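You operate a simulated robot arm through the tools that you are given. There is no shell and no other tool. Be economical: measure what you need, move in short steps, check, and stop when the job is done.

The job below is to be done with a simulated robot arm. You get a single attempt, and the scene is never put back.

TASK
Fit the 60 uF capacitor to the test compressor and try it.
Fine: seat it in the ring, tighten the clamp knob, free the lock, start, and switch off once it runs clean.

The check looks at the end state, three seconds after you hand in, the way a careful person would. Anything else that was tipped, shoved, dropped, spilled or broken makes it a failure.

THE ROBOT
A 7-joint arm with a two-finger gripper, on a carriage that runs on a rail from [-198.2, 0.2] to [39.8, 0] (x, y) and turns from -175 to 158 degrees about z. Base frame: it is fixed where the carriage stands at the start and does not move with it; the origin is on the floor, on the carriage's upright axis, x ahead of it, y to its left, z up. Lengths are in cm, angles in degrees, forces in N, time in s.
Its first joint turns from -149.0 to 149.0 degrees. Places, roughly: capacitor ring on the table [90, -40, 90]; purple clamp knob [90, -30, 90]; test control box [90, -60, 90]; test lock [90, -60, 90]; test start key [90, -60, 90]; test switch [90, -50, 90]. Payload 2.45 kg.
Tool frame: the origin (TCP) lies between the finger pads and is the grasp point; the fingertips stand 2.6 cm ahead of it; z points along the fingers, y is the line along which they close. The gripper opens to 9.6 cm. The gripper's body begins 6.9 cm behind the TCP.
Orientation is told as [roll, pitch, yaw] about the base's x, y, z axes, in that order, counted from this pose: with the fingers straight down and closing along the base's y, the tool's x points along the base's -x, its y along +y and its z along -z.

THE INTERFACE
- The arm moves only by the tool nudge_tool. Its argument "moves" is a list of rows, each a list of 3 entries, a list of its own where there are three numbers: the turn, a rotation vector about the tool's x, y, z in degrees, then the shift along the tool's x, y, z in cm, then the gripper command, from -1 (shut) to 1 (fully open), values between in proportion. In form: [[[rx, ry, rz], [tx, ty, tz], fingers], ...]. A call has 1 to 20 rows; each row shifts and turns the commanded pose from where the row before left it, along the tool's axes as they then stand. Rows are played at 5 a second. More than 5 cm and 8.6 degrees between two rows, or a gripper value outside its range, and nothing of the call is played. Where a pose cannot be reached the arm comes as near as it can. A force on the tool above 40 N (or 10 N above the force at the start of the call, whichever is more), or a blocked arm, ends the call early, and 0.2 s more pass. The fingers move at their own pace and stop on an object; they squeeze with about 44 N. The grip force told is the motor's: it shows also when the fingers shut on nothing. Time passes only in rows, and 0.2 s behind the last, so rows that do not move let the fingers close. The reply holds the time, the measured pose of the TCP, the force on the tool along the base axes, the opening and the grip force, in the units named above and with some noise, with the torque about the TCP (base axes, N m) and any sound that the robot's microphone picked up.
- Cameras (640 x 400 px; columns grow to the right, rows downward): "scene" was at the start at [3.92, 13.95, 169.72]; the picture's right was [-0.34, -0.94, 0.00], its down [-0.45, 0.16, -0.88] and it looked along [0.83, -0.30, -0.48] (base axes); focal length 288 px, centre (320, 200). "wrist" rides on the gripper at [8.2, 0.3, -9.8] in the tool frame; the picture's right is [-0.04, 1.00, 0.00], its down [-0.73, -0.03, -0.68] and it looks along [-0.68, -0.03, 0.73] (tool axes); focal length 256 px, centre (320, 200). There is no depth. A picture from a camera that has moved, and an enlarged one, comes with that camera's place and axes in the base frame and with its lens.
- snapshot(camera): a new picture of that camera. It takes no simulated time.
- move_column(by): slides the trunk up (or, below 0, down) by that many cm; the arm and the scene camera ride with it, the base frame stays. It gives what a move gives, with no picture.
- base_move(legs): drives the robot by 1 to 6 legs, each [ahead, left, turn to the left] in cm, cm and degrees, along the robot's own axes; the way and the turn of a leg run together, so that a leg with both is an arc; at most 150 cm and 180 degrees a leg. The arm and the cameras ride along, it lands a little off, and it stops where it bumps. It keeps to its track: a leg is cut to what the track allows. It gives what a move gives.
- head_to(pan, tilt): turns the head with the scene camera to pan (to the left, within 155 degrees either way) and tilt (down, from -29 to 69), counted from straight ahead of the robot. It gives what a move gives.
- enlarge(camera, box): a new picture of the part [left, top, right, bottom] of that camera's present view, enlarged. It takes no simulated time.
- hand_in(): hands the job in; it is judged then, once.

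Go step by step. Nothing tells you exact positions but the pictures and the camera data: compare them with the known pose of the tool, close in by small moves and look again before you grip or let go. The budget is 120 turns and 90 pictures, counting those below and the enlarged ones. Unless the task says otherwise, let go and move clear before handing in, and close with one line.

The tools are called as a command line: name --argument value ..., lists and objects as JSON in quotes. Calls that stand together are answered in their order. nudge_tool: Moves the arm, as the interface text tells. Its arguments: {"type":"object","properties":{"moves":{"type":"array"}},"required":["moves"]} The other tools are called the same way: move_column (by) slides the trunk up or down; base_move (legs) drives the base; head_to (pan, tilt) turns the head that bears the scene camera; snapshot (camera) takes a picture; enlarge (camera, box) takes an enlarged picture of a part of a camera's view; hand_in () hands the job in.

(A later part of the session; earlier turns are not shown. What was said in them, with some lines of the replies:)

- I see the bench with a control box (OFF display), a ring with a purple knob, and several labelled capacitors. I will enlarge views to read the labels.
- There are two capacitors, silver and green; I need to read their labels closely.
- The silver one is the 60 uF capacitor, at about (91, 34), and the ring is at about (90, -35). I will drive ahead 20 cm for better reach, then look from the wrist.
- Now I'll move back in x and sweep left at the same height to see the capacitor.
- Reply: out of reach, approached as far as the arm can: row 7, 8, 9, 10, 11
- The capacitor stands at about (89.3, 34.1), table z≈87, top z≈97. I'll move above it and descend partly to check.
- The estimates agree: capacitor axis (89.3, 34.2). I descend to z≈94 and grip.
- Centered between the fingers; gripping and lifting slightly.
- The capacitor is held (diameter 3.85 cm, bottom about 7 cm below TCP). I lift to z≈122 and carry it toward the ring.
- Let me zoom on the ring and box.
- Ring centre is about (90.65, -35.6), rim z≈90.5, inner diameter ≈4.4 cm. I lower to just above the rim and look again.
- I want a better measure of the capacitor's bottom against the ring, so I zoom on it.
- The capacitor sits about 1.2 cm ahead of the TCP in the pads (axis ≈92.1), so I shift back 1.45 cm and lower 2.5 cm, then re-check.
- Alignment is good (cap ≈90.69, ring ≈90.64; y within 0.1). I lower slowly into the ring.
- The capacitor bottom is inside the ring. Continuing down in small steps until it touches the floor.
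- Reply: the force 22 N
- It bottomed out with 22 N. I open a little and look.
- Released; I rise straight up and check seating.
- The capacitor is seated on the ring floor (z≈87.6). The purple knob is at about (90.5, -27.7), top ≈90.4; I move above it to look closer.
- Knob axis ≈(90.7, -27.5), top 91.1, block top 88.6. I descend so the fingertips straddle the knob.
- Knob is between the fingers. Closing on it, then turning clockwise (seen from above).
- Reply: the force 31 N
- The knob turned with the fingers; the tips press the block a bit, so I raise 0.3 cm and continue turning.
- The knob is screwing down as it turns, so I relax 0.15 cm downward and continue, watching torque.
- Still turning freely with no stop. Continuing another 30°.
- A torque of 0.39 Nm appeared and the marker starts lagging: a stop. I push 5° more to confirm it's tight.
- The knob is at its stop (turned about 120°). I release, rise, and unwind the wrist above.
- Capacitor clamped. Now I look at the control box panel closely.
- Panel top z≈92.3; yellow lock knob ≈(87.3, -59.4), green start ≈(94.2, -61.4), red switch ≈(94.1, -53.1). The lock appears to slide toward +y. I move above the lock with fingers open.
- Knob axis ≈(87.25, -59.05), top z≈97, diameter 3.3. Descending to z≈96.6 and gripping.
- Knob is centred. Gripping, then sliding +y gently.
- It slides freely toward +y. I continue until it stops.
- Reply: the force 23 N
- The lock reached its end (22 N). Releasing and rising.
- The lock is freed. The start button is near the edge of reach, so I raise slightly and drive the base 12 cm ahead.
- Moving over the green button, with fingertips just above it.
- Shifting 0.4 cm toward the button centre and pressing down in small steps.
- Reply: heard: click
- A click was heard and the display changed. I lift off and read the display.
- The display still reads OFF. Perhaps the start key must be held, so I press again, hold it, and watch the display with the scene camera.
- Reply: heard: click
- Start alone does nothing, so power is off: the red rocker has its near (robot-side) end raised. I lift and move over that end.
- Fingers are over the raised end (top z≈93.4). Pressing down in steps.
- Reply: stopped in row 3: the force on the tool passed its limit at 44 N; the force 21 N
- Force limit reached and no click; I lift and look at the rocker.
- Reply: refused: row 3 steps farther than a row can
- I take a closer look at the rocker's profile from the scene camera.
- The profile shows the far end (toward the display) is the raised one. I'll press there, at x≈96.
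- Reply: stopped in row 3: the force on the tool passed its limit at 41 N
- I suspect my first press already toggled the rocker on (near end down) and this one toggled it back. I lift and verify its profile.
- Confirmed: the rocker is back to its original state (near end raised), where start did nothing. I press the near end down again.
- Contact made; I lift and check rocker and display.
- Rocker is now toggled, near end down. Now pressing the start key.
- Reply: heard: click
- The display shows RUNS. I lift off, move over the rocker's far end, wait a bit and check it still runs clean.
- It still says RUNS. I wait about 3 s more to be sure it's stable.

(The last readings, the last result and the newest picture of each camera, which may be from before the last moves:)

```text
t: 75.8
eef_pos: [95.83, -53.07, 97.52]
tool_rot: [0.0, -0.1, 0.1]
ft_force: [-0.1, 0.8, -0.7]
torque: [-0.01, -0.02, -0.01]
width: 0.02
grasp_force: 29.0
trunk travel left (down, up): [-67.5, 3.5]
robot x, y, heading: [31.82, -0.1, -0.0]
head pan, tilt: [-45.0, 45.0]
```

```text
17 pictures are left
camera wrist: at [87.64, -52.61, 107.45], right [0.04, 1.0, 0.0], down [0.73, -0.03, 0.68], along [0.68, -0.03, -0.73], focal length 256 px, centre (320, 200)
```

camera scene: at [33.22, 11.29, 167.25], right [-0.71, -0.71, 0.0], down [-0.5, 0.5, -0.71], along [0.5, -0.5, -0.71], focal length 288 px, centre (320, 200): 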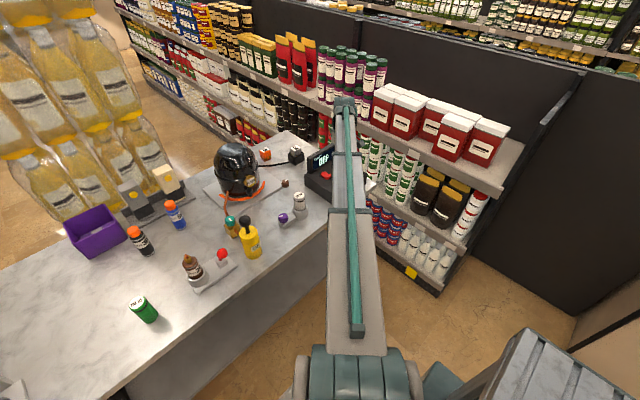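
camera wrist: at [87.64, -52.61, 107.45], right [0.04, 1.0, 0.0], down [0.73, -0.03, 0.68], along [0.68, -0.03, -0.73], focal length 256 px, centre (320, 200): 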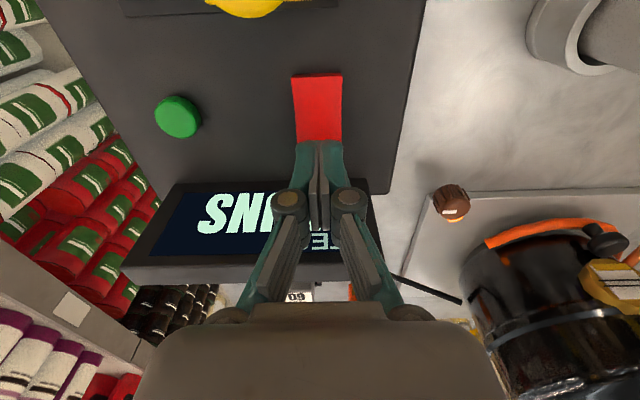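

It runs stably. Now switching off by pressing the rocker's far end.

nudge_tool --moves '[[[0, 0, 0], [0, 0, 1.2], -1], [[0, 0, 0], [0, 0, 0.4], -1], [[0, 0, 0], [0, 0, 0.3], -1], [[0, 0, 0], [0, 0, 0.2], -1], [[0, 0, 0], [0, 0, 0.15], -1], [[0, 0, 0], [0, 0, 0], -1]]'

nudge_tool --moves '[[[0, 0, 0], [0, 0, -1], -1], [[0, 0, 0], [0, 0, -4], -1], [[0, 0, 0], [3, 0, -3], -1], [[0, 0, 0], [4, -3, 0], -1], [[0, 0, 0], [0, -4, -3], -1], [[0, 0, 0], [0, 0, 0], -1]]'

enlarge --camera "scene" --box '[280, 110, 380, 190]'

snapshot --camera "wrist"

```text
t: 77.2
eef_pos: [95.88, -52.98, 95.56]
tool_rot: [-0.2, -0.1, 0.1]
ft_force: [3.3, -3.9, 22.8]
torque: [-0.09, 0.15, 0.09]
width: 0.58
grasp_force: 28.4
trunk travel left (down, up): [-67.5, 3.5]
robot x, y, heading: [32.13, -0.28, -0.2]
head pan, tilt: [-45.0, 45.0]
```

```text
t: 78.6
eef_pos: [88.83, -60.0, 106.14]
tool_rot: [0.0, 0.1, 0.1]
ft_force: [0.6, 0.4, -0.3]
torque: [0.04, -0.05, -0.02]
width: 0.0
grasp_force: 28.7
trunk travel left (down, up): [-67.5, 3.5]
robot x, y, heading: [32.26, -0.18, -0.1]
head pan, tilt: [-45.0, 45.0]
```

```text
5.00 times, centred on (330, 150) of scene
camera zoom: at [33.23, 11.29, 167.24], right [-0.71, -0.71, 0.0], down [-0.5, 0.5, -0.71], along [0.5, -0.5, -0.71], focal length 1439 px, centre (270, 450)
```

zoom: 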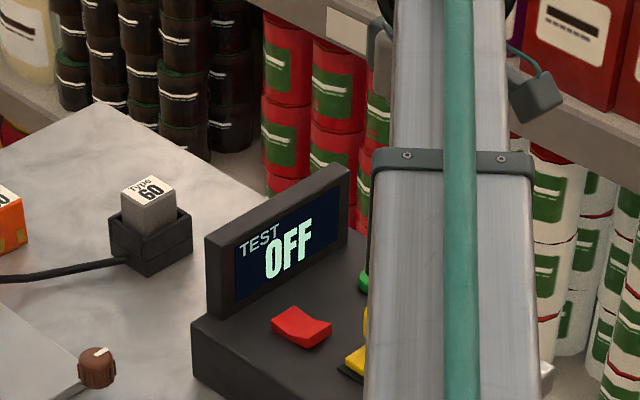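

```text
15 pictures are left
camera wrist: at [80.64, -59.53, 116.03], right [0.04, 1.0, 0.0], down [0.73, -0.03, 0.68], along [0.68, -0.03, -0.73], focal length 256 px, centre (320, 200)
```

wrist: 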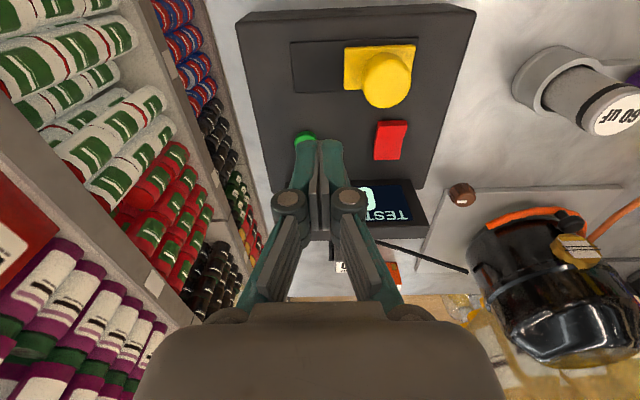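

Display reads OFF and the rocker is back. One last overall check of the bench.

enlarge --camera "scene" --box '[60, 130, 340, 310]'

```text
2.22 times, centred on (200, 220) of scene
camera zoom: at [33.23, 11.29, 167.24], right [-0.71, -0.71, 0.0], down [-0.5, 0.5, -0.71], along [0.5, -0.5, -0.71], focal length 639 px, centre (587, 156)
```

zoom: 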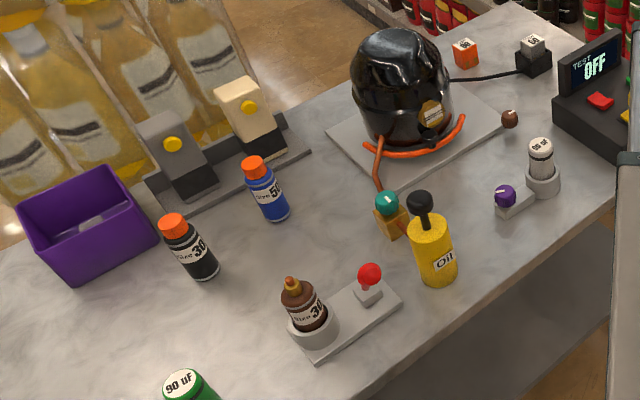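

All is in order: the capacitor is clamped, the test ran, the switch is off and nothing was disturbed, so I'm handing in.

hand_in

```text
The job is handed in.
```

The 60 uF capacitor is seated in the ring and clamped, the lock is freed, and the test compressor started, showed a steady RUNS for about 5 s, and is now switched off.
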